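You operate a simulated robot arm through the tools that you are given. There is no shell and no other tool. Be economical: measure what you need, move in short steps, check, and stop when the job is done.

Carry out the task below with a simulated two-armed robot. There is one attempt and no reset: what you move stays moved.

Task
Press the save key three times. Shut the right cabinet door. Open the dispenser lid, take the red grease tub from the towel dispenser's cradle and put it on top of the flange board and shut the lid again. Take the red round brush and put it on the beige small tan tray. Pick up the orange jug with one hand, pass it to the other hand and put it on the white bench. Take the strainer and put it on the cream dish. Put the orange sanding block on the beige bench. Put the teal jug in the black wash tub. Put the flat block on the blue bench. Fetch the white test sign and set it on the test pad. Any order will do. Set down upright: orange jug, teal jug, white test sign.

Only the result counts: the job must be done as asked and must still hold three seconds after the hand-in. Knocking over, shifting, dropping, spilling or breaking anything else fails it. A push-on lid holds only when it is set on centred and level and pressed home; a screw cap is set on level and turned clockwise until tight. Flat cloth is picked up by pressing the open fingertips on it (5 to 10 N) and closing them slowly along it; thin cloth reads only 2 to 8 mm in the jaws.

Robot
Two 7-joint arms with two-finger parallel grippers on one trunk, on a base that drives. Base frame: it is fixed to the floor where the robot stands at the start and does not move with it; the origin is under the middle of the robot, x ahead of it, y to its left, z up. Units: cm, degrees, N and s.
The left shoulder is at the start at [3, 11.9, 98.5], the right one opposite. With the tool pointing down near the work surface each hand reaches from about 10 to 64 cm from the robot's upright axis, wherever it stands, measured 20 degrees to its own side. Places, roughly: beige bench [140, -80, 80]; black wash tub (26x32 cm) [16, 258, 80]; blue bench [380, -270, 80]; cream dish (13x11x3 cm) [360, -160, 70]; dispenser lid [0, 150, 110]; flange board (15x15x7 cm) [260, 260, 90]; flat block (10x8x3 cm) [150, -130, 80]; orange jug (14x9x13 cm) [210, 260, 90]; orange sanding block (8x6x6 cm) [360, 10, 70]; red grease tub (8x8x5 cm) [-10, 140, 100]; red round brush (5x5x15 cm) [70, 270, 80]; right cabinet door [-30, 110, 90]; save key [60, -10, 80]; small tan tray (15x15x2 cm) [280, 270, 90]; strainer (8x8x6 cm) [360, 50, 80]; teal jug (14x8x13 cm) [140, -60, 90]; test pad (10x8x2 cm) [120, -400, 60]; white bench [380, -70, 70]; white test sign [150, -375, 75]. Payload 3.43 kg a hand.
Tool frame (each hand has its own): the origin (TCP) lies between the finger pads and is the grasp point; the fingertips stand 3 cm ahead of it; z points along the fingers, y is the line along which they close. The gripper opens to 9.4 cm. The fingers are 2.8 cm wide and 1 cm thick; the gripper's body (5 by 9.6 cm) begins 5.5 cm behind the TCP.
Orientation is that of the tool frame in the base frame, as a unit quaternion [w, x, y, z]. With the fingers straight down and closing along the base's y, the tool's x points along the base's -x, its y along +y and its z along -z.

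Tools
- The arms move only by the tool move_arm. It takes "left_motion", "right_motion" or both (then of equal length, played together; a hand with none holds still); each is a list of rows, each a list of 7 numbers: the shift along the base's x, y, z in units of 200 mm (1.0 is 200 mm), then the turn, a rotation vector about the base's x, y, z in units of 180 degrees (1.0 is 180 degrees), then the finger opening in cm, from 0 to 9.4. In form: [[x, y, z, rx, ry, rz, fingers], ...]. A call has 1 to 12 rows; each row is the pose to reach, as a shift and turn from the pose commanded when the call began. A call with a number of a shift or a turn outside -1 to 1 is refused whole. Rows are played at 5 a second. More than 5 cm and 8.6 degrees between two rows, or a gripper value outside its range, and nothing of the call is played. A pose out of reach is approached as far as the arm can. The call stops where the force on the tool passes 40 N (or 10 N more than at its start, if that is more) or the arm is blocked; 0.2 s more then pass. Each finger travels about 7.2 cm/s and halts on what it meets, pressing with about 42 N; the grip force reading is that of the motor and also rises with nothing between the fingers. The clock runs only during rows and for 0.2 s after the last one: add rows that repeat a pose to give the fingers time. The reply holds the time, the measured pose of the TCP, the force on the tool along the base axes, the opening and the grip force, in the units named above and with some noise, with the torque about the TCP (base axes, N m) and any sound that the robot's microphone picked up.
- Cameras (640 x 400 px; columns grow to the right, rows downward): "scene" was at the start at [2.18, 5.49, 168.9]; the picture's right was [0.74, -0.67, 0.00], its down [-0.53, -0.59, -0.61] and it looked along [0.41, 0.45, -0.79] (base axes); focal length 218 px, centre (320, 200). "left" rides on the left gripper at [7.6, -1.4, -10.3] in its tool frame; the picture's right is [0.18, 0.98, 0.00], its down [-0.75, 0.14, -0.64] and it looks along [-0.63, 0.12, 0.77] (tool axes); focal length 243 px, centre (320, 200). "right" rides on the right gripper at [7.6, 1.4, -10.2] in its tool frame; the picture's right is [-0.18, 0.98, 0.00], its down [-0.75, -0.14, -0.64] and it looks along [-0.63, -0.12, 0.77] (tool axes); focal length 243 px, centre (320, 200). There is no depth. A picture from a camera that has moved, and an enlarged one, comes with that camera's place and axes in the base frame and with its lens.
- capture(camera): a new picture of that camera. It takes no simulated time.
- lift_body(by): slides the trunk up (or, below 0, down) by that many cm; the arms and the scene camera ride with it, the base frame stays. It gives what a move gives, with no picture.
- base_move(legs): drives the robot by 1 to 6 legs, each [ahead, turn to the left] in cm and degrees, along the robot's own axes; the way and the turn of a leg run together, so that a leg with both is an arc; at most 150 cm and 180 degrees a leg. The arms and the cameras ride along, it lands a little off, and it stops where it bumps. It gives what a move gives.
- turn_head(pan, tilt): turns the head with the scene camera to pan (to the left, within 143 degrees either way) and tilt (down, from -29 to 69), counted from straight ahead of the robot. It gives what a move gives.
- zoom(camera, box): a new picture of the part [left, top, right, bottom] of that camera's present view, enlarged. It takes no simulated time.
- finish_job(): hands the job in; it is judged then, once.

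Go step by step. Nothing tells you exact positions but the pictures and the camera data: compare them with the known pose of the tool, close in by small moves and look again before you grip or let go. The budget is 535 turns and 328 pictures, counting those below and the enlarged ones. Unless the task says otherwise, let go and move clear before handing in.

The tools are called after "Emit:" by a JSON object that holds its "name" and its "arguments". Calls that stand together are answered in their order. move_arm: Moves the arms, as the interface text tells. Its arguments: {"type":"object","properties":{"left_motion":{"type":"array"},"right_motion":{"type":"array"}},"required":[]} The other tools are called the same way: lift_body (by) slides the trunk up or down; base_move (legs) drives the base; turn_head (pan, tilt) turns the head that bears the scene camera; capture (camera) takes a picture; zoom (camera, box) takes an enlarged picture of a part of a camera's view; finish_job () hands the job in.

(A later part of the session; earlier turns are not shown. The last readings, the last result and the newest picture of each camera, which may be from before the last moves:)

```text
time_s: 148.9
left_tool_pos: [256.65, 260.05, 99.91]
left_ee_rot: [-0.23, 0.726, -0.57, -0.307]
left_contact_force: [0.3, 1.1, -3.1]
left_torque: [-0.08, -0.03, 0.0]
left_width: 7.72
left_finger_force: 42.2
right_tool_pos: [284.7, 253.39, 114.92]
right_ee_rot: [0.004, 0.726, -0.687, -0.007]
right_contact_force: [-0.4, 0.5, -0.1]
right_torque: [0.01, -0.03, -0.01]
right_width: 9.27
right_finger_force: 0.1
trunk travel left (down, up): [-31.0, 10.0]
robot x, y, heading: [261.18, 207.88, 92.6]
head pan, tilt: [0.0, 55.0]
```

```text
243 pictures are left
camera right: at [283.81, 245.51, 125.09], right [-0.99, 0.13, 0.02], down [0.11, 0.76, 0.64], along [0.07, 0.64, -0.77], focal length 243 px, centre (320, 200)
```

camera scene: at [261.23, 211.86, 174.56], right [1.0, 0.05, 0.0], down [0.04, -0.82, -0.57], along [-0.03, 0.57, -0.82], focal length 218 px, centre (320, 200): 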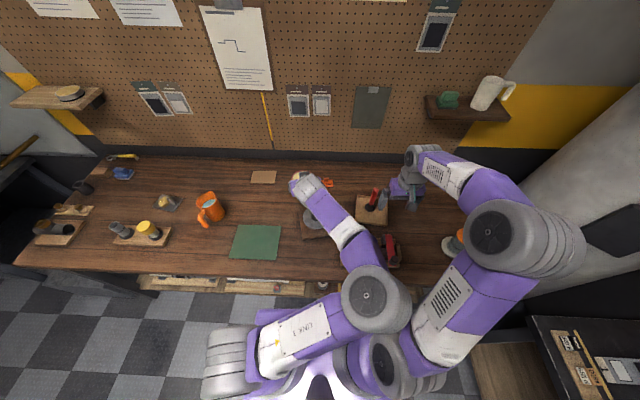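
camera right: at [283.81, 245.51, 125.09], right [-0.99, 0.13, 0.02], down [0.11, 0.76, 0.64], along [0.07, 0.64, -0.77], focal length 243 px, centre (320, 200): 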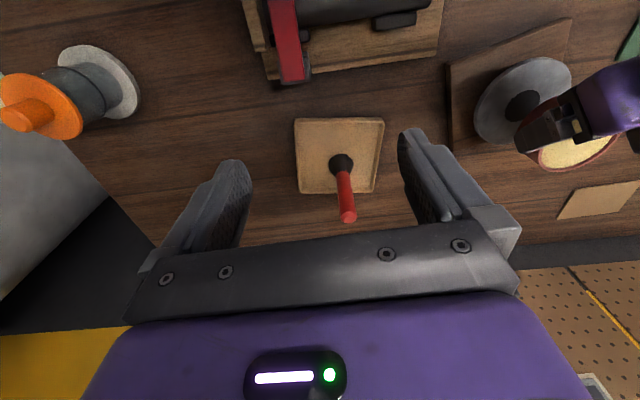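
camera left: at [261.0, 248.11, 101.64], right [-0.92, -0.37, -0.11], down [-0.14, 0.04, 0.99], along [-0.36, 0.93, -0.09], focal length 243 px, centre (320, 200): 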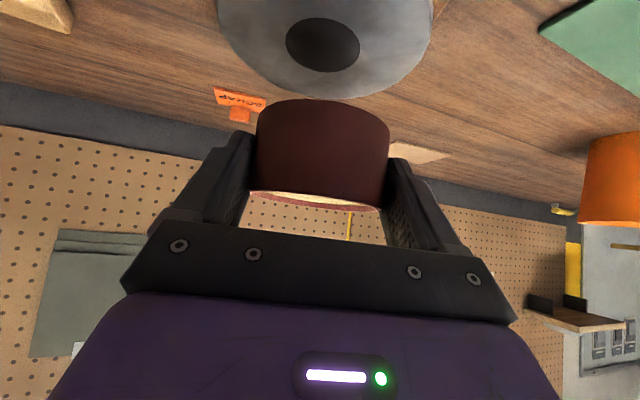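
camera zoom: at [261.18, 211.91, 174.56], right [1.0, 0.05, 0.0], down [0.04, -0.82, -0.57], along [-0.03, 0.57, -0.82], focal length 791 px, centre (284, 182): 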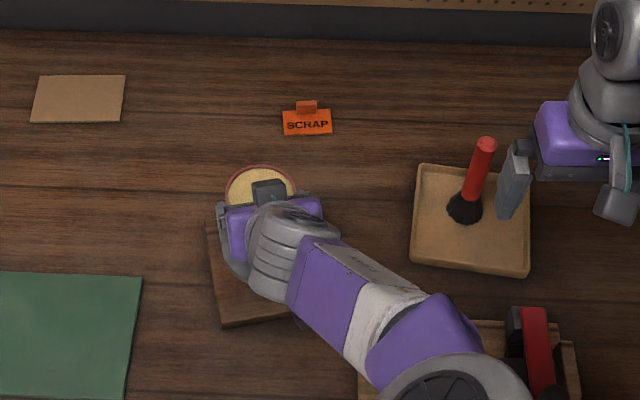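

The tub is lined up over the disc. I lower it.

Emit:
{"name": "move_arm", "arguments": {"left_motion": [[0, 0, -0.12, 0, 0, 0, 6], [0, 0, -0.22, 0, 0, 0, 6], [0, 0, -0.27, 0, 0, 0, 6], [0, 0, -0.29, 0, 0, 0, 6]]}}

Emit:
{"name": "capture", "arguments": {"camera": "left"}}

```text
time_s: 149.8
left_tool_pos: [256.74, 260.37, 95.03]
left_ee_rot: [-0.239, 0.725, -0.566, -0.31]
left_contact_force: [-0.6, -8.6, 18.9]
left_torque: [-0.33, -0.36, -0.15]
left_width: 7.79
left_finger_force: 42.1
right_tool_pos: [284.71, 253.16, 114.88]
right_ee_rot: [0.004, 0.727, -0.687, -0.008]
right_contact_force: [0.5, 1.1, 0.6]
right_torque: [-0.04, -0.02, 0.02]
right_width: 9.28
right_finger_force: 0.0
trunk travel left (down, up): [-31.0, 10.0]
robot x, y, heading: [261.27, 207.84, 92.5]
head pan, tilt: [0.0, 55.0]
stopped in row 4 (left hand): the force on the tool passed its limit at 46 N (the readings are from after the stop); the commanded pose is now the measured one
```

```text
242 pictures are left
camera left: at [261.08, 248.43, 96.64], right [-0.92, -0.37, -0.13], down [-0.15, 0.02, 0.99], along [-0.36, 0.93, -0.08], focal length 243 px, centre (320, 200)
```

left: 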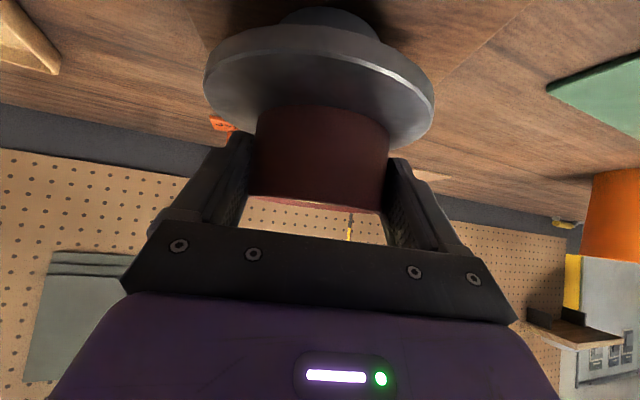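

Contact made and it looks centred. I release slowly.

Emit:
{"name": "move_arm", "arguments": {"left_motion": [[0, 0, 0.005, 0, 0, 0, 7.8], [0, 0, 0.005, 0, 0, 0, 8.2], [0, 0, 0.005, 0, 0, 0, 8.8], [0, 0, 0.005, 0, 0, 0, 9.4], [0, 0, 0.005, 0, 0, 0, 9.4]]}}

Emit:
{"name": "capture", "arguments": {"camera": "left"}}

```text
time_s: 151.0
left_tool_pos: [256.67, 260.32, 94.83]
left_ee_rot: [-0.236, 0.727, -0.567, -0.309]
left_contact_force: [1.1, 0.8, -0.5]
left_torque: [-0.03, -0.03, -0.02]
left_width: 9.39
left_finger_force: 0.1
right_tool_pos: [284.8, 253.31, 114.88]
right_ee_rot: [0.004, 0.727, -0.687, -0.007]
right_contact_force: [0.4, 0.2, -0.4]
right_torque: [-0.01, 0.0, -0.04]
right_width: 9.29
right_finger_force: 0.1
trunk travel left (down, up): [-31.0, 10.0]
robot x, y, heading: [261.09, 207.41, 92.6]
head pan, tilt: [0.0, 55.0]
```

```text
241 pictures are left
camera left: at [261.04, 248.41, 96.53], right [-0.92, -0.37, -0.12], down [-0.15, 0.03, 0.99], along [-0.36, 0.93, -0.08], focal length 243 px, centre (320, 200)
```

left: 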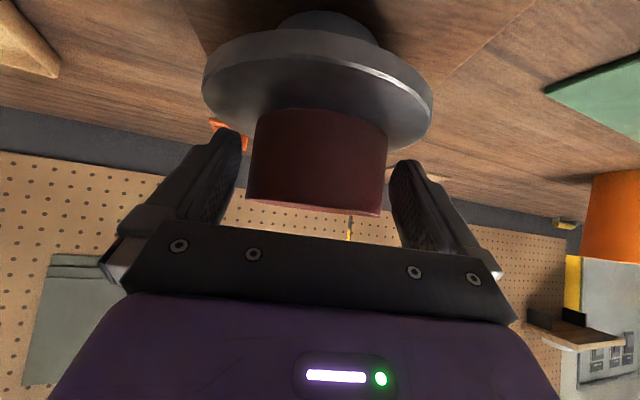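

Emit:
{"name": "move_arm", "arguments": {"left_motion": [[0.03, -0.11, 0.11, 0, 0, 0, 9.4], [0.06, -0.22, 0.22, 0, 0, 0, 9.4], [0.09, -0.35, 0.35, 0, 0, 0, 9.4], [0.06, -0.45, 0.5, 0, 0, 0, 9.4], [-0.05, -0.5, 0.7, 0, 0, 0, 9.4]]}}

Emit:
{"name": "zoom", "arguments": {"camera": "scene", "box": [180, 140, 410, 270]}}

```text
time_s: 152.2
left_tool_pos: [255.54, 250.65, 109.05]
left_ee_rot: [-0.237, 0.726, -0.567, -0.309]
left_contact_force: [-0.2, 0.2, 0.3]
left_torque: [-0.01, -0.04, -0.02]
left_width: 9.4
left_finger_force: 0.1
right_tool_pos: [284.69, 253.22, 114.85]
right_ee_rot: [0.003, 0.727, -0.687, -0.007]
right_contact_force: [-0.9, -0.2, 1.0]
right_torque: [0.01, -0.01, 0.03]
right_width: 9.33
right_finger_force: 0.1
trunk travel left (down, up): [-31.0, 10.0]
robot x, y, heading: [261.59, 207.97, 92.8]
head pan, tilt: [0.0, 55.0]
```

```text
2.78 times, centred on (295, 205) of scene
camera zoom: at [261.03, 211.72, 174.57], right [1.0, 0.05, 0.0], down [0.04, -0.82, -0.57], along [-0.03, 0.57, -0.82], focal length 606 px, centre (390, 186)
```

zoom: 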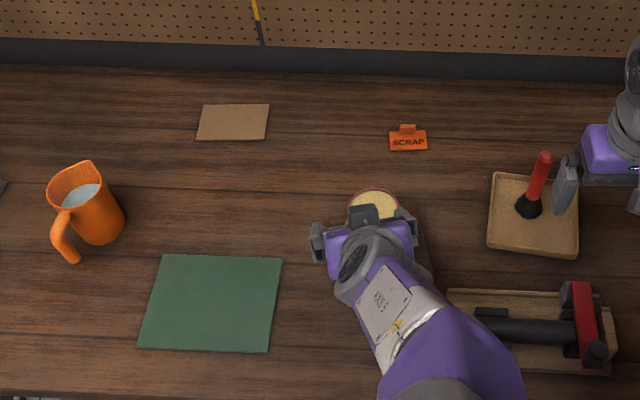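

Tub placed. The orange jug holds water and its handle points toward me; I reposition the robot in front of it.

Emit:
{"name": "base_move", "arguments": {"legs": [[-28, 0], [0, 88], [38, 0], [0, -90]]}}

Emit:
{"name": "turn_head", "arguments": {"pan": 0, "tilt": 45}}

Emit:
{"name": "capture", "arguments": {"camera": "scene"}}

Emit:
{"name": "zoom", "arguments": {"camera": "scene", "box": [200, 120, 400, 240]}}

```text
time_s: 163.6
left_tool_pos: [224.31, 224.1, 109.09]
left_ee_rot: [-0.25, 0.699, -0.6, -0.298]
left_contact_force: [0.2, 0.5, 0.9]
left_torque: [-0.01, 0.02, 0.0]
left_width: 9.39
left_finger_force: 0.0
right_tool_pos: [253.62, 223.98, 114.9]
right_ee_rot: [-0.004, -0.694, 0.72, 0.008]
right_contact_force: [0.2, -0.4, -0.1]
right_torque: [0.01, -0.02, -0.03]
right_width: 9.32
right_finger_force: 0.0
trunk travel left (down, up): [-31.0, 10.0]
robot x, y, heading: [225.66, 180.7, 87.2]
head pan, tilt: [0.0, 55.0]
```

```text
time_s: 164.4
left_tool_pos: [224.33, 224.17, 109.1]
left_ee_rot: [-0.25, 0.699, -0.599, -0.299]
left_contact_force: [0.0, -0.4, -0.7]
left_torque: [-0.03, -0.01, 0.01]
left_width: 9.41
left_finger_force: 0.1
right_tool_pos: [253.58, 223.94, 114.8]
right_ee_rot: [-0.004, -0.694, 0.72, 0.007]
right_contact_force: [1.2, 1.4, 0.7]
right_torque: [0.03, 0.01, -0.02]
right_width: 9.31
right_finger_force: 0.1
trunk travel left (down, up): [-31.0, 10.0]
robot x, y, heading: [225.76, 180.6, 87.4]
head pan, tilt: [0.0, 45.0]
```

```text
239 pictures are left
camera scene: at [226.31, 185.78, 175.9], right [1.0, -0.05, 0.0], down [-0.03, -0.71, -0.71], along [0.03, 0.71, -0.71], focal length 218 px, centre (320, 200)
```

scene: 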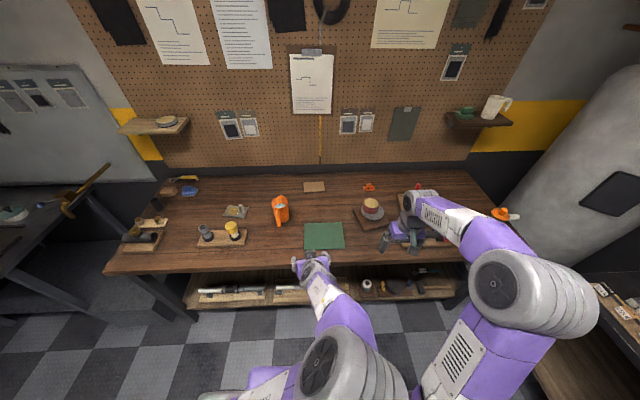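

```text
3.20 times, centred on (300, 180) of scene
camera zoom: at [226.31, 185.78, 175.9], right [1.0, -0.05, 0.0], down [-0.03, -0.71, -0.71], along [0.03, 0.71, -0.71], focal length 696 px, centre (384, 264)
```

zoom: 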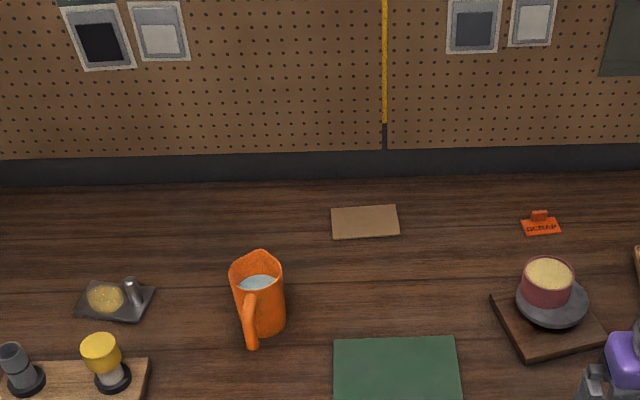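

I drive in, and will set the left hand vertical above the jug to examine its body width against the 9.4 cm opening.

Emit:
{"name": "base_move", "arguments": {"legs": [[24, 0]]}}

Emit:
{"name": "capture", "arguments": {"camera": "left"}}

```text
time_s: 166.1
left_tool_pos: [225.38, 247.94, 109.1]
left_ee_rot: [-0.25, 0.699, -0.601, -0.297]
left_contact_force: [0.6, 0.4, -0.2]
left_torque: [0.0, -0.02, 0.03]
left_width: 9.39
left_finger_force: 0.1
right_tool_pos: [254.63, 247.96, 114.95]
right_ee_rot: [-0.003, -0.694, 0.72, 0.008]
right_contact_force: [-1.2, -0.1, -0.2]
right_torque: [-0.01, -0.02, 0.01]
right_width: 9.31
right_finger_force: 0.0
trunk travel left (down, up): [-31.0, 10.0]
robot x, y, heading: [226.67, 204.65, 87.3]
head pan, tilt: [0.0, 45.0]
```

```text
237 pictures are left
camera left: at [228.72, 235.76, 110.73], right [-0.95, -0.28, -0.12], down [-0.14, 0.04, 0.99], along [-0.27, 0.96, -0.08], focal length 243 px, centre (320, 200)
```

left: 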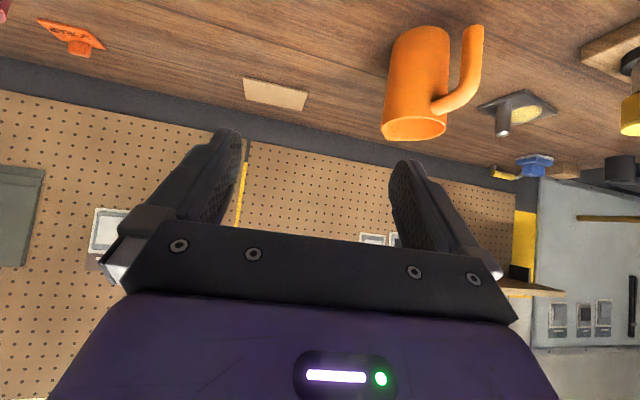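

The handle is a hanging hook on the near side (x≈207.8, y≈256.5, z 88–96), so I'll pick with the left hand on the handle, tilted 45°, then pass to the right hand gripping the body from above.

Emit:
{"name": "move_arm", "arguments": {"left_motion": [[-0.2, 0, 0, 0, 0, -0.024, 7], [-0.4, 0, -0.05, 0, 0, -0.048, 6], [-0.6, 0.02, -0.1, 0, 0, -0.072, 5], [-0.78, 0.04, -0.2, 0, 0, -0.072, 5], [-0.88, 0.06, -0.38, 0, 0, -0.072, 5], [-0.885, 0.07, -0.5, 0, 0, -0.072, 5], [-0.885, 0.07, -0.5, 0, 0, -0.072, 5]]}}

Emit:
{"name": "capture", "arguments": {"camera": "left"}}

Emit:
{"name": "zoom", "arguments": {"camera": "scene", "box": [180, 150, 360, 270]}}

```text
time_s: 167.7
left_tool_pos: [207.81, 249.37, 99.15]
left_ee_rot: [0.283, -0.626, 0.676, 0.267]
left_contact_force: [-0.5, -1.1, 0.6]
left_torque: [0.02, 0.0, 0.01]
left_width: 4.99
left_finger_force: 0.0
right_tool_pos: [254.68, 247.7, 114.89]
right_ee_rot: [-0.003, -0.694, 0.72, 0.007]
right_contact_force: [1.3, 0.4, 0.3]
right_torque: [-0.03, 0.0, 0.0]
right_width: 9.32
right_finger_force: 0.0
trunk travel left (down, up): [-31.0, 10.0]
robot x, y, heading: [227.47, 204.71, 87.3]
head pan, tilt: [0.0, 45.0]
```

```text
236 pictures are left
camera left: at [208.12, 236.69, 100.77], right [-0.99, -0.06, -0.13], down [-0.13, 0.07, 0.99], along [-0.05, 1.0, -0.08], focal length 243 px, centre (320, 200)
```

left: 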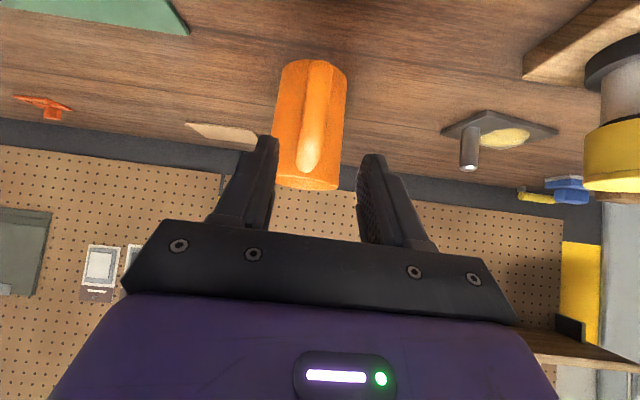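

```text
3.33 times, centred on (270, 210) of scene
camera zoom: at [227.4, 209.64, 175.91], right [1.0, -0.05, 0.0], down [-0.03, -0.71, -0.71], along [0.03, 0.71, -0.71], focal length 725 px, centre (487, 167)
```

zoom: 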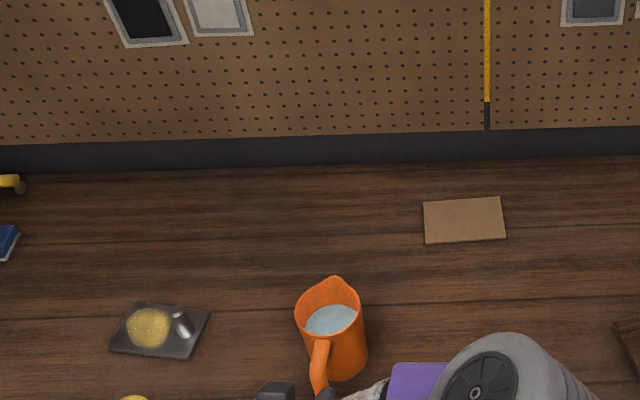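

Emit:
{"name": "move_arm", "arguments": {"left_motion": [[0.02, 0.12, -0.12, 0, 0, 0, 5], [0.03, 0.24, -0.24, 0, 0, 0, 5], [0.04, 0.34, -0.35, 0, 0, 0, 5], [0.04, 0.34, -0.35, 0, 0, 0, 5]]}}

Emit:
{"name": "capture", "arguments": {"camera": "left"}}

```text
time_s: 168.7
left_tool_pos: [211.89, 254.77, 95.19]
left_ee_rot: [0.282, -0.627, 0.675, 0.268]
left_contact_force: [-1.4, 1.0, -0.6]
left_torque: [-0.02, -0.01, 0.02]
left_width: 5.01
left_finger_force: 0.3
left hand out of reach, approached as far as the arm can: row 1, 2, 3, 4
right_tool_pos: [254.54, 247.74, 114.93]
right_ee_rot: [-0.003, -0.694, 0.72, 0.008]
right_contact_force: [-0.3, 0.3, -0.7]
right_torque: [0.02, 0.01, 0.04]
right_width: 9.29
right_finger_force: 0.0
trunk travel left (down, up): [-31.0, 10.0]
robot x, y, heading: [227.11, 205.01, 87.2]
head pan, tilt: [0.0, 45.0]
```

```text
234 pictures are left
camera left: at [212.39, 242.04, 96.91], right [-0.99, -0.06, -0.12], down [-0.13, 0.07, 0.99], along [-0.05, 1.0, -0.08], focal length 243 px, centre (320, 200)
```

left: 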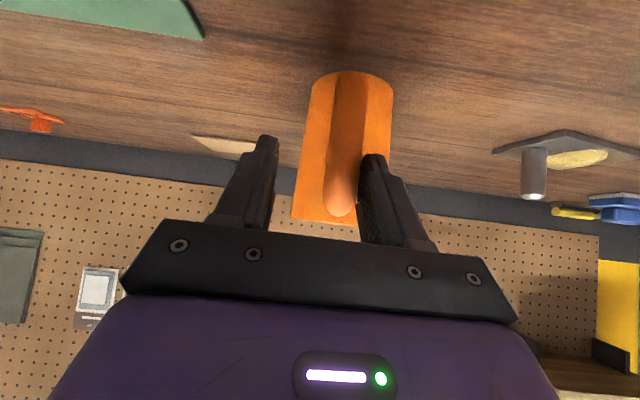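

Slightly out of reach; I pull back a bit and drive 4 cm forward.

Emit:
{"name": "move_arm", "arguments": {"left_motion": [[-0.05, -0.12, 0.1, 0, 0, 0, 5], [-0.15, -0.24, 0.2, 0, 0, 0, 5]]}}

Emit:
{"name": "base_move", "arguments": {"legs": [[4.5, 0]]}}

Emit:
{"name": "capture", "arguments": {"camera": "left"}}

```text
time_s: 169.3
left_tool_pos: [208.73, 249.96, 99.16]
left_ee_rot: [0.283, -0.626, 0.675, 0.267]
left_contact_force: [-0.7, 0.6, 0.4]
left_torque: [0.0, 0.0, -0.04]
left_width: 5.02
left_finger_force: 0.0
right_tool_pos: [254.62, 247.78, 114.88]
right_ee_rot: [-0.003, -0.694, 0.72, 0.008]
right_contact_force: [0.3, -0.1, -0.4]
right_torque: [-0.01, -0.01, -0.01]
right_width: 9.29
right_finger_force: 0.2
trunk travel left (down, up): [-31.0, 10.0]
robot x, y, heading: [226.65, 204.63, 87.3]
head pan, tilt: [0.0, 45.0]
```

```text
time_s: 170.2
left_tool_pos: [208.99, 254.59, 99.27]
left_ee_rot: [0.282, -0.628, 0.674, 0.268]
left_contact_force: [0.0, 0.5, 0.2]
left_torque: [0.0, -0.02, 0.0]
left_width: 4.99
left_finger_force: 0.1
right_tool_pos: [254.83, 252.37, 114.73]
right_ee_rot: [-0.003, -0.694, 0.72, 0.007]
right_contact_force: [0.4, 0.0, 0.3]
right_torque: [-0.02, -0.03, 0.01]
right_width: 9.3
right_finger_force: 0.1
trunk travel left (down, up): [-31.0, 10.0]
robot x, y, heading: [227.08, 208.83, 87.5]
head pan, tilt: [0.0, 45.0]
```

```text
233 pictures are left
camera left: at [209.41, 241.82, 100.91], right [-0.99, -0.06, -0.12], down [-0.13, 0.08, 0.99], along [-0.05, 1.0, -0.08], focal length 243 px, centre (320, 200)
```

left: 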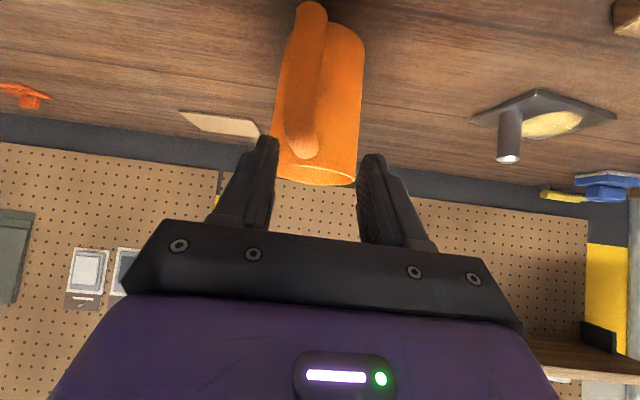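

The handle got nudged round a little; it now sits near x≈210.6. I back off slightly and come in along the 45° line, aligned to it.

Emit:
{"name": "move_arm", "arguments": {"left_motion": [[0.04, -0.15, 0.02, 0, 0, 0, 5], [0.08, -0.28, 0, 0, 0, 0.0, 5], [0.08, -0.16, -0.12, 0, 0, 0, 5], [0.08, -0.04, -0.24, 0, 0, 0, 5], [0.08, -0.04, -0.24, 0, 0, 0, 5]]}}

Emit:
{"name": "capture", "arguments": {"camera": "left"}}

```text
time_s: 171.4
left_tool_pos: [210.63, 253.65, 94.97]
left_ee_rot: [0.282, -0.627, 0.675, 0.268]
left_contact_force: [-0.5, 0.5, -0.4]
left_torque: [0.0, -0.01, -0.01]
left_width: 5.0
left_finger_force: 0.0
left hand out of reach, approached as far as the arm can: row 2, 4, 5
right_tool_pos: [254.83, 252.19, 115.14]
right_ee_rot: [-0.003, -0.695, 0.719, 0.008]
right_contact_force: [0.3, -0.7, 1.1]
right_torque: [0.01, 0.02, -0.02]
right_width: 9.29
right_finger_force: 0.0
trunk travel left (down, up): [-31.0, 10.0]
robot x, y, heading: [227.09, 209.17, 87.6]
head pan, tilt: [0.0, 45.0]
```

```text
232 pictures are left
camera left: at [211.12, 240.97, 96.49], right [-0.99, -0.06, -0.12], down [-0.13, 0.07, 0.99], along [-0.05, 1.0, -0.08], focal length 243 px, centre (320, 200)
```

left: 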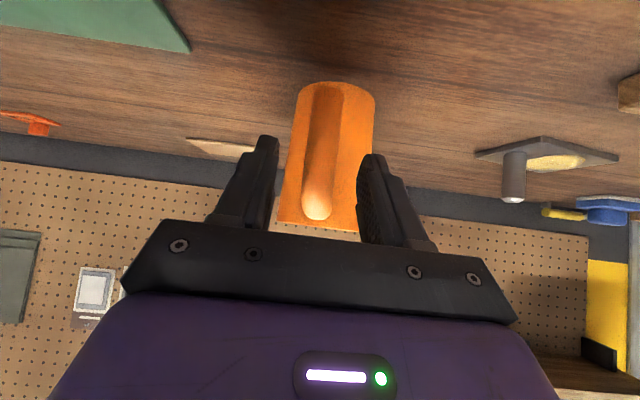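

The raised trunk limits low reach. I lift the left hand a bit, then lower the trunk.

Emit:
{"name": "move_arm", "arguments": {"left_motion": [[0, -0.1, 0.1, 0, 0, 0, 5], [0, -0.2, 0.25, 0, 0, 0, 5], [0, -0.25, 0.45, 0, 0, 0, 5]], "right_motion": [[0, 0, 0.1, 0, 0, 0, 9.3], [0, -0.05, 0.25, 0, 0, 0, 9.3], [0, -0.05, 0.4, 0, 0, 0, 9.3]]}}

Emit:
{"name": "lift_body", "arguments": {"by": -10}}

Emit:
{"name": "capture", "arguments": {"camera": "left"}}

```text
time_s: 172.2
left_tool_pos: [210.86, 252.1, 103.95]
left_ee_rot: [0.282, -0.627, 0.676, 0.267]
left_contact_force: [-0.2, 0.3, -0.8]
left_torque: [0.0, -0.03, -0.07]
left_width: 4.99
left_finger_force: 0.0
left hand out of reach, approached as far as the arm can: row 2, 3
right_tool_pos: [254.72, 251.31, 122.95]
right_ee_rot: [-0.003, -0.695, 0.719, 0.008]
right_contact_force: [0.5, -0.3, 0.0]
right_torque: [0.03, -0.02, -0.01]
right_width: 9.29
right_finger_force: 0.1
trunk travel left (down, up): [-31.0, 10.0]
robot x, y, heading: [227.13, 208.94, 87.7]
head pan, tilt: [0.0, 45.0]
```

```text
time_s: 173.6
left_tool_pos: [211.0, 252.17, 94.07]
left_ee_rot: [0.282, -0.627, 0.676, 0.267]
left_contact_force: [0.0, -0.2, -0.7]
left_torque: [0.0, 0.0, 0.02]
left_width: 5.0
left_finger_force: 0.1
right_tool_pos: [254.73, 251.36, 112.94]
right_ee_rot: [-0.003, -0.694, 0.72, 0.008]
right_contact_force: [0.5, 0.3, -0.1]
right_torque: [0.0, -0.02, -0.01]
right_width: 9.3
right_finger_force: 0.0
trunk travel left (down, up): [-21.0, 20.0]
robot x, y, heading: [227.3, 209.03, 87.4]
head pan, tilt: [0.0, 45.0]
```

```text
231 pictures are left
camera left: at [211.37, 239.49, 95.64], right [-0.99, -0.06, -0.12], down [-0.13, 0.08, 0.99], along [-0.05, 1.0, -0.08], focal length 243 px, centre (320, 200)
```

left: 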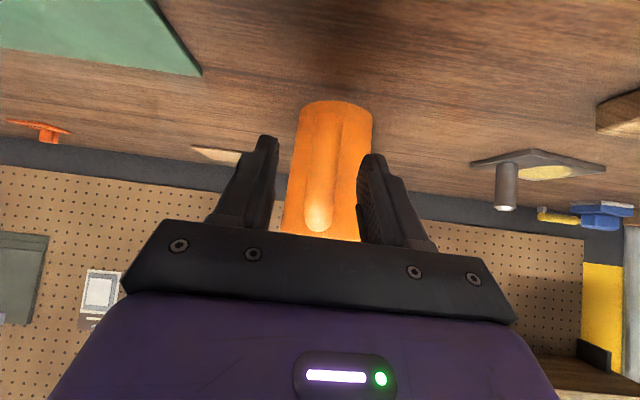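

The handle is centred between the fingers; I move forward to enclose it.

Emit:
{"name": "move_arm", "arguments": {"left_motion": [[0, 0.08, -0.04, 0, 0, 0, 5], [0, 0.15, -0.08, 0, 0, 0, 5], [0, 0.21, -0.1, 0, 0, 0, 5], [0, 0.21, -0.1, 0, 0, 0, 5]]}}

Emit:
{"name": "capture", "arguments": {"camera": "left"}}

```text
time_s: 174.6
left_tool_pos: [211.06, 256.45, 91.9]
left_ee_rot: [0.282, -0.627, 0.675, 0.267]
left_contact_force: [-0.2, 1.0, 0.8]
left_torque: [0.01, 0.02, -0.03]
left_width: 5.01
left_finger_force: 0.2
right_tool_pos: [254.77, 251.59, 112.89]
right_ee_rot: [-0.004, -0.694, 0.72, 0.008]
right_contact_force: [-1.6, 0.5, 0.7]
right_torque: [-0.03, 0.0, -0.02]
right_width: 9.3
right_finger_force: 0.0
trunk travel left (down, up): [-21.0, 20.0]
robot x, y, heading: [227.01, 208.98, 87.4]
head pan, tilt: [0.0, 45.0]
```

```text
230 pictures are left
camera left: at [211.52, 243.72, 93.59], right [-0.99, -0.06, -0.12], down [-0.13, 0.08, 0.99], along [-0.05, 1.0, -0.08], focal length 243 px, centre (320, 200)
```

left: 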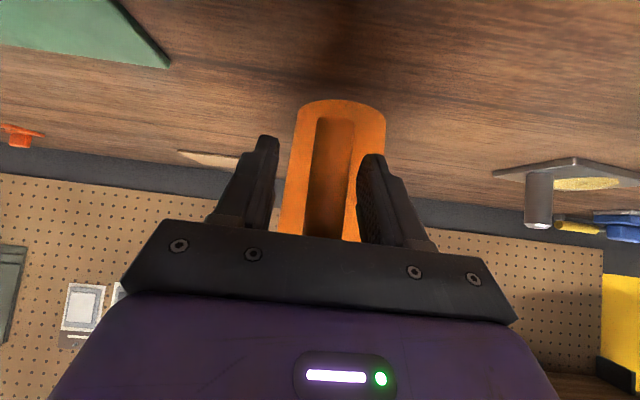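

Emit:
{"name": "move_arm", "arguments": {"left_motion": [[0, 0, 0, 0, 0, 0, 4], [0, 0, 0, 0, 0, 0, 3], [0, 0, 0, 0, 0, 0, 2], [0, 0, 0, 0, 0, 0, 1], [0, 0, 0, 0, 0, 0, 1]]}}

Emit:
{"name": "capture", "arguments": {"camera": "left"}}

Emit:
{"name": "zoom", "arguments": {"camera": "scene", "box": [180, 150, 360, 270]}}

```text
time_s: 175.8
left_tool_pos: [211.11, 256.44, 91.97]
left_ee_rot: [0.282, -0.627, 0.676, 0.267]
left_contact_force: [1.1, -0.6, -0.4]
left_torque: [0.07, -0.19, -0.09]
left_width: 2.34
left_finger_force: 42.1
right_tool_pos: [254.87, 251.52, 112.85]
right_ee_rot: [-0.004, -0.695, 0.719, 0.007]
right_contact_force: [0.5, -0.5, 0.5]
right_torque: [0.02, 0.0, 0.0]
right_width: 9.29
right_finger_force: 0.1
trunk travel left (down, up): [-21.0, 20.0]
robot x, y, heading: [227.31, 209.04, 87.6]
head pan, tilt: [0.0, 45.0]
```

```text
229 pictures are left
camera left: at [211.53, 243.71, 93.6], right [-0.99, -0.06, -0.12], down [-0.13, 0.08, 0.99], along [-0.05, 1.0, -0.08], focal length 243 px, centre (320, 200)
```

left: 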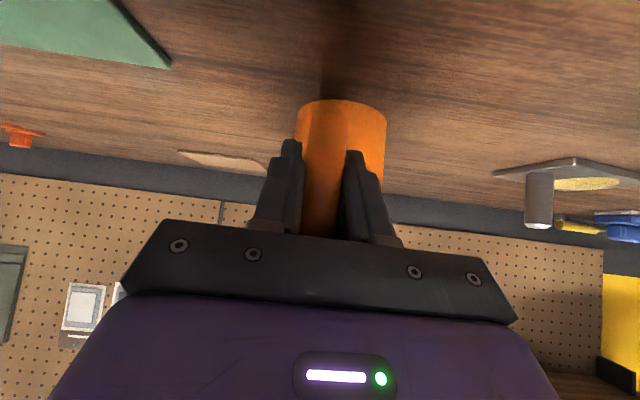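

```text
3.33 times, centred on (270, 210) of scene
camera zoom: at [227.65, 214.13, 165.91], right [1.0, -0.05, 0.0], down [-0.03, -0.71, -0.71], along [0.03, 0.71, -0.71], focal length 725 px, centre (487, 167)
```

zoom: 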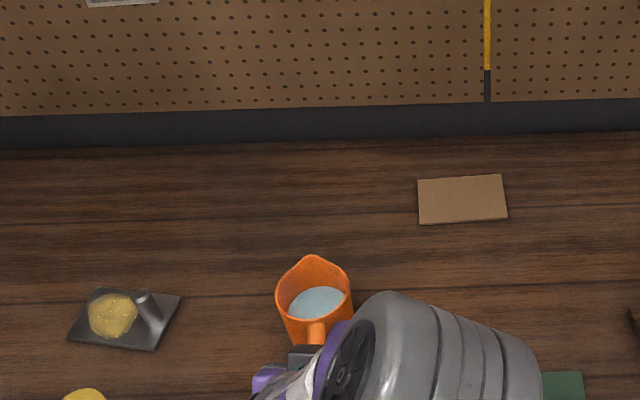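

Gripped at 2.3 cm on the handle. I lift a little and check tilt and weight.

Emit:
{"name": "move_arm", "arguments": {"left_motion": [[0, 0, 0.04, 0, 0, 0, 1], [0, 0, 0.1, 0, 0, 0, 1], [0, 0, 0.15, 0, 0, 0, 1], [0, 0, 0.15, 0, 0, 0, 1]]}}

Emit:
{"name": "zoom", "arguments": {"camera": "scene", "box": [180, 150, 360, 270]}}

Emit:
{"name": "capture", "arguments": {"camera": "right"}}

```text
time_s: 176.8
left_tool_pos: [211.0, 256.54, 94.92]
left_ee_rot: [0.282, -0.627, 0.676, 0.267]
left_contact_force: [0.7, -0.6, -3.7]
left_torque: [-0.19, -0.06, 0.0]
left_width: 2.34
left_finger_force: 41.9
right_tool_pos: [254.84, 251.45, 112.86]
right_ee_rot: [-0.004, -0.694, 0.72, 0.007]
right_contact_force: [0.1, -0.2, 0.0]
right_torque: [0.02, -0.01, 0.03]
right_width: 9.29
right_finger_force: 0.1
trunk travel left (down, up): [-21.0, 20.0]
robot x, y, heading: [227.33, 209.17, 87.3]
head pan, tilt: [0.0, 45.0]
```

```text
3.33 times, centred on (270, 210) of scene
camera zoom: at [227.64, 214.2, 165.9], right [1.0, -0.05, 0.0], down [-0.03, -0.71, -0.71], along [0.03, 0.71, -0.71], focal length 725 px, centre (487, 167)
```

zoom: 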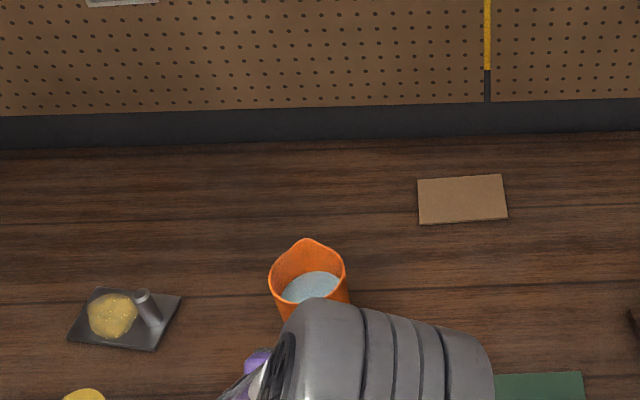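

```text
226 pictures are left
camera right: at [253.17, 243.75, 123.02], right [-0.98, 0.22, 0.02], down [0.18, 0.74, 0.64], along [0.13, 0.63, -0.77], focal length 243 px, centre (320, 200)
```

right: 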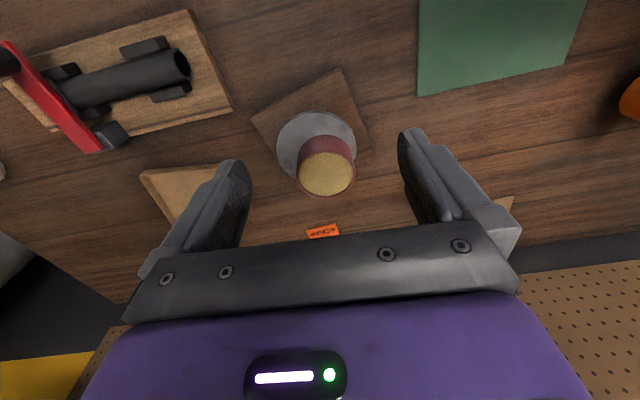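

The jug hangs level on its handle (about 0.4 kg). I raise it and bring it more to the centre for the handover.

Emit:
{"name": "move_arm", "arguments": {"left_motion": [[0.06, 0, 0.1, 0, 0, 0, 1], [0.14, 0, 0.2, 0, 0, 0, 1], [0.24, 0, 0.3, 0, 0, 0, 1], [0.33, 0, 0.4, 0, 0, 0, 1], [0.4, 0, 0.48, 0, 0, 0, 1]]}}

Emit:
{"name": "capture", "arguments": {"camera": "scene"}}

```text
time_s: 178.0
left_tool_pos: [218.85, 256.47, 104.4]
left_ee_rot: [0.282, -0.627, 0.675, 0.267]
left_contact_force: [-0.5, -0.9, -4.3]
left_torque: [-0.23, -0.03, 0.0]
left_width: 2.34
left_finger_force: 42.1
right_tool_pos: [254.81, 251.38, 112.87]
right_ee_rot: [-0.003, -0.694, 0.72, 0.007]
right_contact_force: [-0.1, 0.1, 0.2]
right_torque: [-0.01, 0.01, -0.03]
right_width: 9.3
right_finger_force: 0.1
trunk travel left (down, up): [-21.0, 20.0]
robot x, y, heading: [226.9, 209.11, 87.5]
head pan, tilt: [0.0, 45.0]
```

```text
225 pictures are left
camera scene: at [227.65, 214.14, 165.9], right [1.0, -0.05, 0.0], down [-0.03, -0.71, -0.71], along [0.03, 0.71, -0.71], focal length 218 px, centre (320, 200)
```

scene: 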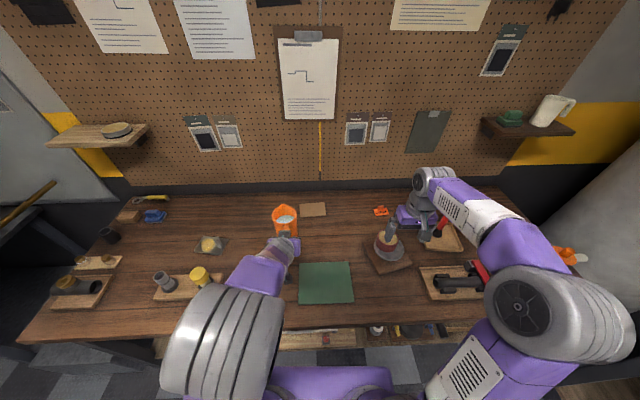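

Emit:
{"name": "move_arm", "arguments": {"right_motion": [[-0.1, 0, 0.2, 0, 0, 0, 9.4], [-0.25, 0.05, 0.35, 0, 0, 0, 9.4], [-0.42, 0.1, 0.5, 0, 0, 0, 9.4], [-0.6, 0.2, 0.6, 0, 0, 0, 9.4], [-0.78, 0.3, 0.6, 0, 0, 0, 9.4], [-0.96, 0.4, 0.6, 0, 0, 0, 9.4]]}}

Emit:
{"name": "capture", "arguments": {"camera": "right"}}

```text
time_s: 179.4
left_tool_pos: [218.67, 256.65, 104.38]
left_ee_rot: [0.282, -0.627, 0.676, 0.266]
left_contact_force: [-0.3, 0.5, -4.0]
left_torque: [-0.22, -0.05, -0.01]
left_width: 2.33
left_finger_force: 41.6
right_tool_pos: [235.73, 259.7, 124.82]
right_ee_rot: [-0.003, -0.694, 0.72, 0.008]
right_contact_force: [-0.5, 0.3, -0.3]
right_torque: [-0.03, 0.0, -0.04]
right_width: 9.37
right_finger_force: 0.0
trunk travel left (down, up): [-21.0, 20.0]
robot x, y, heading: [226.94, 208.93, 87.5]
head pan, tilt: [0.0, 45.0]
```

```text
224 pictures are left
camera right: at [233.98, 251.97, 134.97], right [-0.98, 0.22, 0.02], down [0.18, 0.74, 0.64], along [0.13, 0.63, -0.77], focal length 243 px, centre (320, 200)
```

right: 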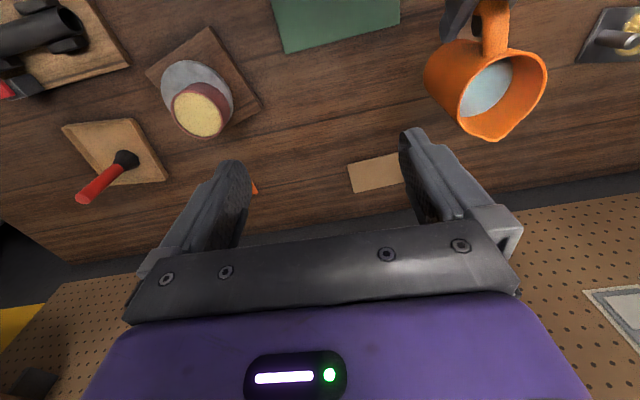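

Emit:
{"name": "zoom", "arguments": {"camera": "right", "box": [400, 0, 580, 160]}}

Emit:
{"name": "zoom", "arguments": {"camera": "scene", "box": [220, 170, 380, 290]}}

```text
2.50 times, centred on (490, 80) of right
camera zoom: at [233.98, 251.97, 134.97], right [-0.98, 0.22, 0.02], down [0.18, 0.74, 0.64], along [0.13, 0.63, -0.77], focal length 606 px, centre (-105, 500)
```

zoom: 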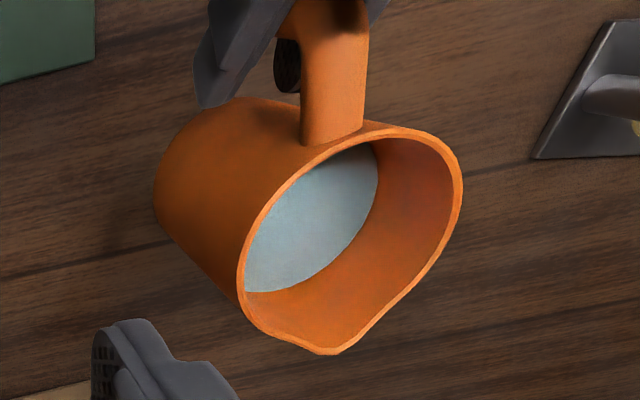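

```text
3.33 times, centred on (300, 230) of scene
camera zoom: at [227.48, 214.33, 165.89], right [1.0, -0.05, 0.0], down [-0.03, -0.71, -0.71], along [0.03, 0.71, -0.71], focal length 725 px, centre (387, 100)
```

zoom: 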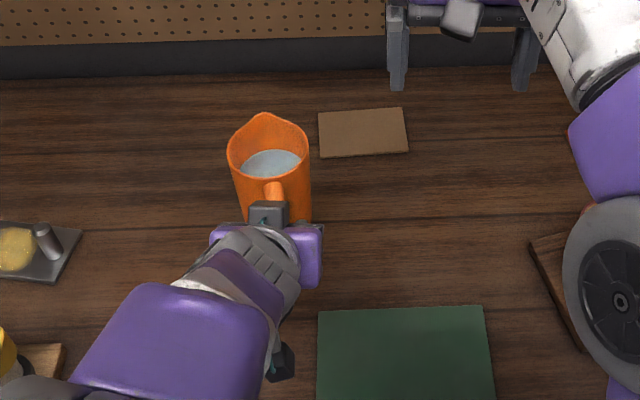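

Rim centre is about [217, 264.3, 109], width ~8.5 cm. I move the right hand above it.

Emit:
{"name": "move_arm", "arguments": {"right_motion": [[-0.2, 0.05, 0, 0, 0, 0, 9.4], [-0.4, 0.1, 0, 0, 0, 0, 9.4], [-0.6, 0.15, 0, 0, 0, 0, 9.4], [-0.8, 0.2, 0, 0, 0, 0, 9.4], [-0.93, 0.225, -0.1, 0, 0, 0, 9.4], [-0.93, 0.225, -0.3, 0, 0, 0, 9.4], [-0.93, 0.225, -0.36, 0, 0, 0, 9.4]]}}

Emit:
{"name": "capture", "arguments": {"camera": "right"}}

Emit:
{"name": "zoom", "arguments": {"camera": "scene", "box": [220, 170, 380, 290]}}

```text
time_s: 181.0
left_tool_pos: [218.89, 256.42, 104.53]
left_ee_rot: [0.283, -0.627, 0.675, 0.267]
left_contact_force: [-0.3, -0.1, -3.5]
left_torque: [-0.21, 0.01, -0.01]
left_width: 2.3
left_finger_force: 41.5
right_tool_pos: [218.55, 260.73, 116.61]
right_ee_rot: [-0.003, -0.694, 0.72, 0.007]
right_contact_force: [0.4, -0.4, 1.2]
right_torque: [0.05, 0.0, -0.01]
right_width: 9.38
right_finger_force: 0.1
right hand out of reach, approached as far as the arm can: row 2, 3, 4, 5, 6, 7
trunk travel left (down, up): [-21.0, 20.0]
robot x, y, heading: [227.25, 209.21, 87.4]
head pan, tilt: [0.0, 45.0]
```

```text
221 pictures are left
camera right: at [216.9, 253.04, 126.77], right [-0.98, 0.22, 0.02], down [0.18, 0.74, 0.64], along [0.13, 0.63, -0.76], focal length 243 px, centre (320, 200)
```

right: 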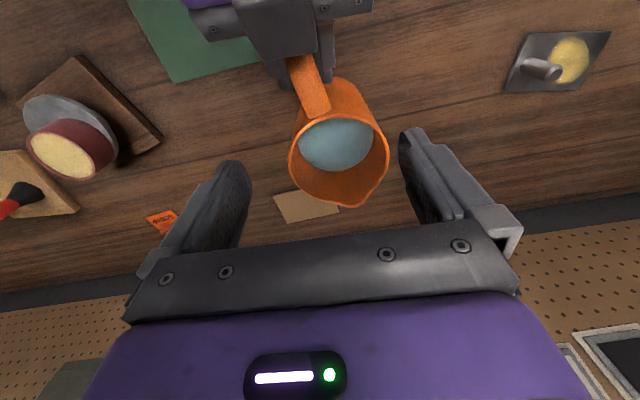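

```text
3.33 times, centred on (300, 230) of scene
camera zoom: at [227.72, 214.08, 165.91], right [1.0, -0.05, 0.0], down [-0.03, -0.71, -0.71], along [0.03, 0.71, -0.71], focal length 725 px, centre (387, 100)
```

zoom: 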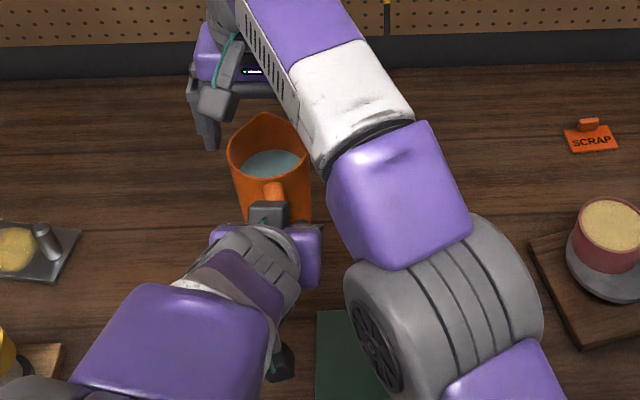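

I shift the jug lower and to the right so the right hand can reach over it, moving both hands together.

Emit:
{"name": "move_arm", "arguments": {"left_motion": [[0.1, 0, -0.08, 0, 0, 0, 1], [0.2, 0, -0.15, 0, 0, 0, 1], [0.3, 0, -0.22, 0, 0, 0, 1], [0.4, 0, -0.3, 0, 0, 0, 1], [0.4, 0, -0.3, 0, 0, 0, 1]], "right_motion": [[0.08, 0.03, -0.04, 0, 0, 0, 9.4], [0.16, 0.07, -0.1, 0, 0, 0, 9.4], [0.24, 0.12, -0.17, 0, 0, 0, 9.4], [0.32, 0.18, -0.24, 0, 0, 0, 9.4], [0.32, 0.18, -0.24, 0, 0, 0, 9.4]]}}

Emit:
{"name": "capture", "arguments": {"camera": "right"}}

Emit:
{"name": "zoom", "arguments": {"camera": "scene", "box": [240, 170, 400, 290]}}

```text
time_s: 182.2
left_tool_pos: [227.17, 256.24, 98.68]
left_ee_rot: [0.282, -0.628, 0.675, 0.267]
left_contact_force: [0.1, -1.0, -4.1]
left_torque: [-0.24, -0.06, 0.02]
left_width: 2.32
left_finger_force: 41.7
right_tool_pos: [225.09, 264.48, 112.27]
right_ee_rot: [-0.003, -0.694, 0.72, 0.008]
right_contact_force: [0.1, -0.5, 0.4]
right_torque: [0.0, -0.04, 0.01]
right_width: 9.41
right_finger_force: 0.2
trunk travel left (down, up): [-21.0, 20.0]
robot x, y, heading: [227.05, 209.09, 87.4]
head pan, tilt: [0.0, 45.0]
```

```text
219 pictures are left
camera right: at [223.41, 256.81, 122.48], right [-0.98, 0.22, 0.02], down [0.18, 0.74, 0.64], along [0.13, 0.63, -0.76], focal length 243 px, centre (320, 200)
```

right: 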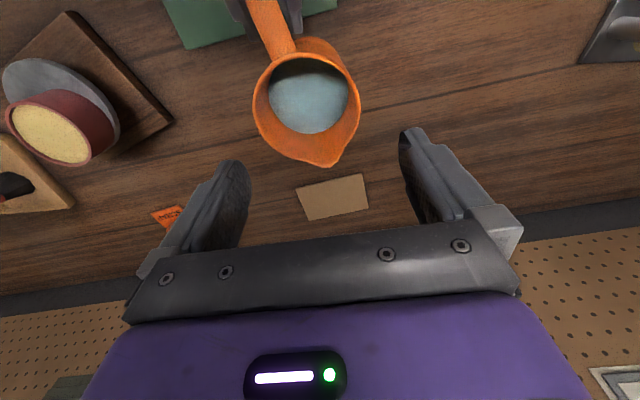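

```text
3.33 times, centred on (320, 230) of scene
camera zoom: at [227.54, 214.15, 165.91], right [1.0, -0.05, 0.0], down [-0.03, -0.71, -0.71], along [0.03, 0.71, -0.71], focal length 725 px, centre (320, 100)
```

zoom: 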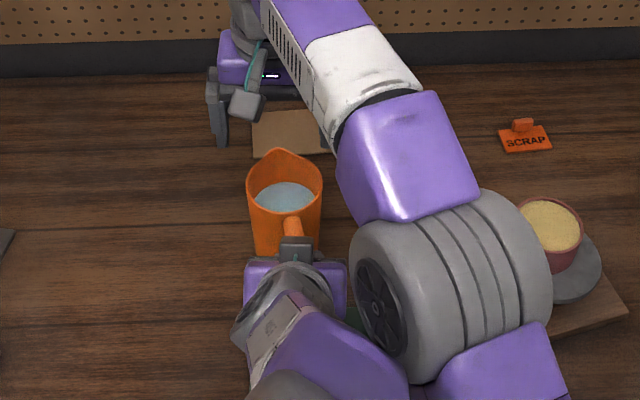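

Emit:
{"name": "move_arm", "arguments": {"right_motion": [[0.025, -0.045, -0.1, 0, 0, 0, 9.4], [0.025, -0.045, -0.2, 0, 0, 0, 9.4], [0.025, -0.045, -0.27, 0, 0, 0, 9.4], [0.025, -0.045, -0.27, 0, 0, 0, 9.4]]}}

Emit:
{"name": "capture", "arguments": {"camera": "right"}}

```text
time_s: 183.2
left_tool_pos: [227.11, 256.11, 98.55]
left_ee_rot: [0.282, -0.627, 0.676, 0.267]
left_contact_force: [-1.0, 0.1, -4.6]
left_torque: [-0.19, -0.02, 0.0]
left_width: 2.34
left_finger_force: 41.8
right_tool_pos: [225.47, 263.71, 106.66]
right_ee_rot: [-0.004, -0.694, 0.72, 0.008]
right_contact_force: [0.3, 0.0, -1.1]
right_torque: [0.02, -0.02, 0.03]
right_width: 9.4
right_finger_force: 0.0
trunk travel left (down, up): [-21.0, 20.0]
robot x, y, heading: [227.11, 209.17, 87.2]
head pan, tilt: [0.0, 45.0]
```

```text
217 pictures are left
camera right: at [223.93, 256.04, 116.93], right [-0.98, 0.22, 0.02], down [0.18, 0.74, 0.64], along [0.13, 0.63, -0.76], focal length 243 px, centre (320, 200)
```

right: 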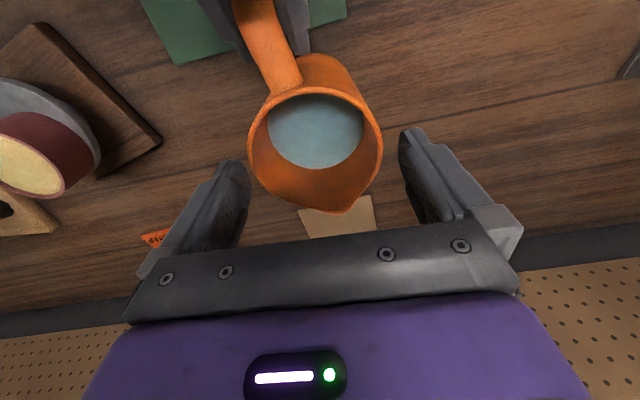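

Aligned within a few millimetres; small correction in +x and descend around the body.

Emit:
{"name": "move_arm", "arguments": {"right_motion": [[0.012, -0.015, -0.05, 0, 0, 0, 9.4], [0.012, -0.015, -0.12, 0, 0, 0, 9.4], [0.012, -0.015, -0.2, 0, 0, 0, 9.4], [0.012, -0.015, -0.28, 0, 0, 0, 9.4], [0.012, -0.015, -0.36, 0, 0, 0, 9.4], [0.012, -0.015, -0.36, 0, 0, 0, 9.4]]}}

Emit:
{"name": "capture", "arguments": {"camera": "right"}}

```text
time_s: 184.6
left_tool_pos: [227.16, 256.29, 98.64]
left_ee_rot: [0.281, -0.628, 0.675, 0.267]
left_contact_force: [-0.1, 0.5, -4.2]
left_torque: [-0.18, -0.05, 0.05]
left_width: 2.33
left_finger_force: 42.2
right_tool_pos: [225.69, 263.05, 99.68]
right_ee_rot: [-0.004, -0.694, 0.72, 0.007]
right_contact_force: [0.7, 0.4, -0.4]
right_torque: [-0.01, 0.02, 0.0]
right_width: 9.4
right_finger_force: 0.1
trunk travel left (down, up): [-21.0, 20.0]
robot x, y, heading: [227.12, 208.84, 87.4]
head pan, tilt: [0.0, 45.0]
```

```text
216 pictures are left
camera right: at [224.1, 255.38, 109.76], right [-0.98, 0.22, 0.02], down [0.18, 0.74, 0.64], along [0.13, 0.63, -0.76], focal length 243 px, centre (320, 200)
```

right: 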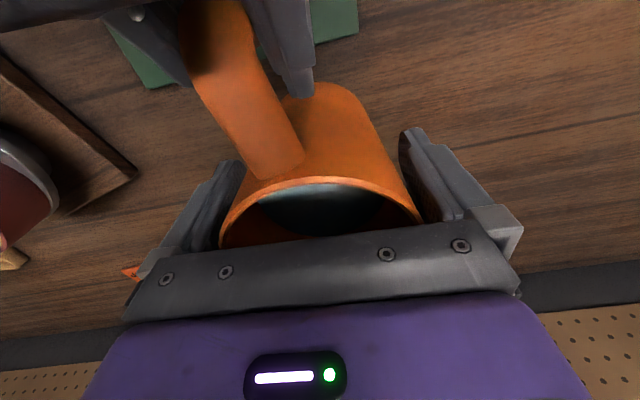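

No contact force; the body is between the right fingers. I close the right hand.

Emit:
{"name": "move_arm", "arguments": {"right_motion": [[0, 0, 0, 0, 0, 0, 8.8], [0, 0, 0, 0, 0, 0, 8.2], [0, 0, 0, 0, 0, 0, 7.5], [0, 0, 0, 0, 0, 0, 7], [0, 0, 0, 0, 0, 0, 7]]}}

```text
time_s: 185.8
left_tool_pos: [227.17, 256.15, 98.6]
left_ee_rot: [0.282, -0.627, 0.676, 0.267]
left_contact_force: [-2.3, -1.8, -2.6]
left_torque: [-0.02, -0.09, 0.07]
left_width: 2.32
left_finger_force: 41.8
right_tool_pos: [225.78, 263.09, 99.68]
right_ee_rot: [-0.003, -0.694, 0.72, 0.008]
right_contact_force: [2.3, 1.0, -0.7]
right_torque: [0.0, 0.07, 0.09]
right_width: 8.26
right_finger_force: 41.9
trunk travel left (down, up): [-21.0, 20.0]
robot x, y, heading: [226.71, 208.95, 87.2]
head pan, tilt: [0.0, 45.0]
```

Right grips the body firmly (8.3 cm). Now the left hand releases and backs out.

Emit:
{"name": "move_arm", "arguments": {"left_motion": [[0, 0, 0, 0, 0, 0, 3.5], [0, 0, 0, 0, 0, 0, 5], [0, 0, 0, 0, 0, 0, 5], [0, -0.1, 0.06, 0, 0, 0, 5], [0, -0.2, 0.12, 0, 0, 0, 5], [-0.1, -0.3, 0.15, 0, 0, 0, 5], [-0.3, -0.35, 0.15, 0, 0, 0, 5]]}}

Emit:
{"name": "capture", "arguments": {"camera": "scene"}}

```text
time_s: 187.4
left_tool_pos: [220.91, 249.55, 101.44]
left_ee_rot: [0.282, -0.628, 0.674, 0.267]
left_contact_force: [-0.4, 0.2, 0.2]
left_torque: [0.0, -0.02, -0.01]
left_width: 4.98
left_finger_force: 0.0
right_tool_pos: [225.68, 263.15, 99.65]
right_ee_rot: [-0.004, -0.695, 0.719, 0.008]
right_contact_force: [-0.1, 0.4, 0.6]
right_torque: [0.06, 0.0, 0.0]
right_width: 8.28
right_finger_force: 41.7
trunk travel left (down, up): [-21.0, 20.0]
robot x, y, heading: [227.12, 209.12, 87.2]
head pan, tilt: [0.0, 45.0]
```

```text
215 pictures are left
camera scene: at [227.5, 214.24, 165.9], right [1.0, -0.05, 0.0], down [-0.03, -0.71, -0.71], along [0.03, 0.71, -0.71], focal length 218 px, centre (320, 200)
```

scene: 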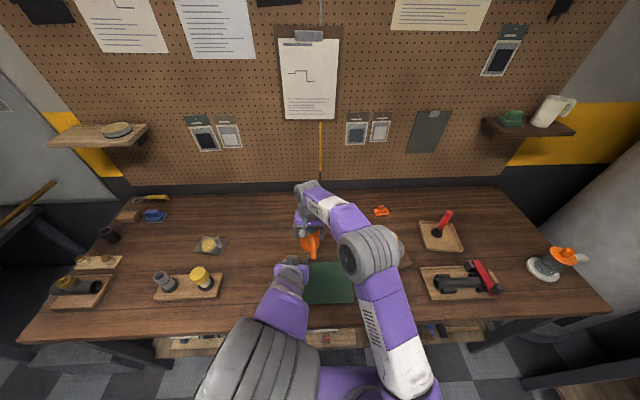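

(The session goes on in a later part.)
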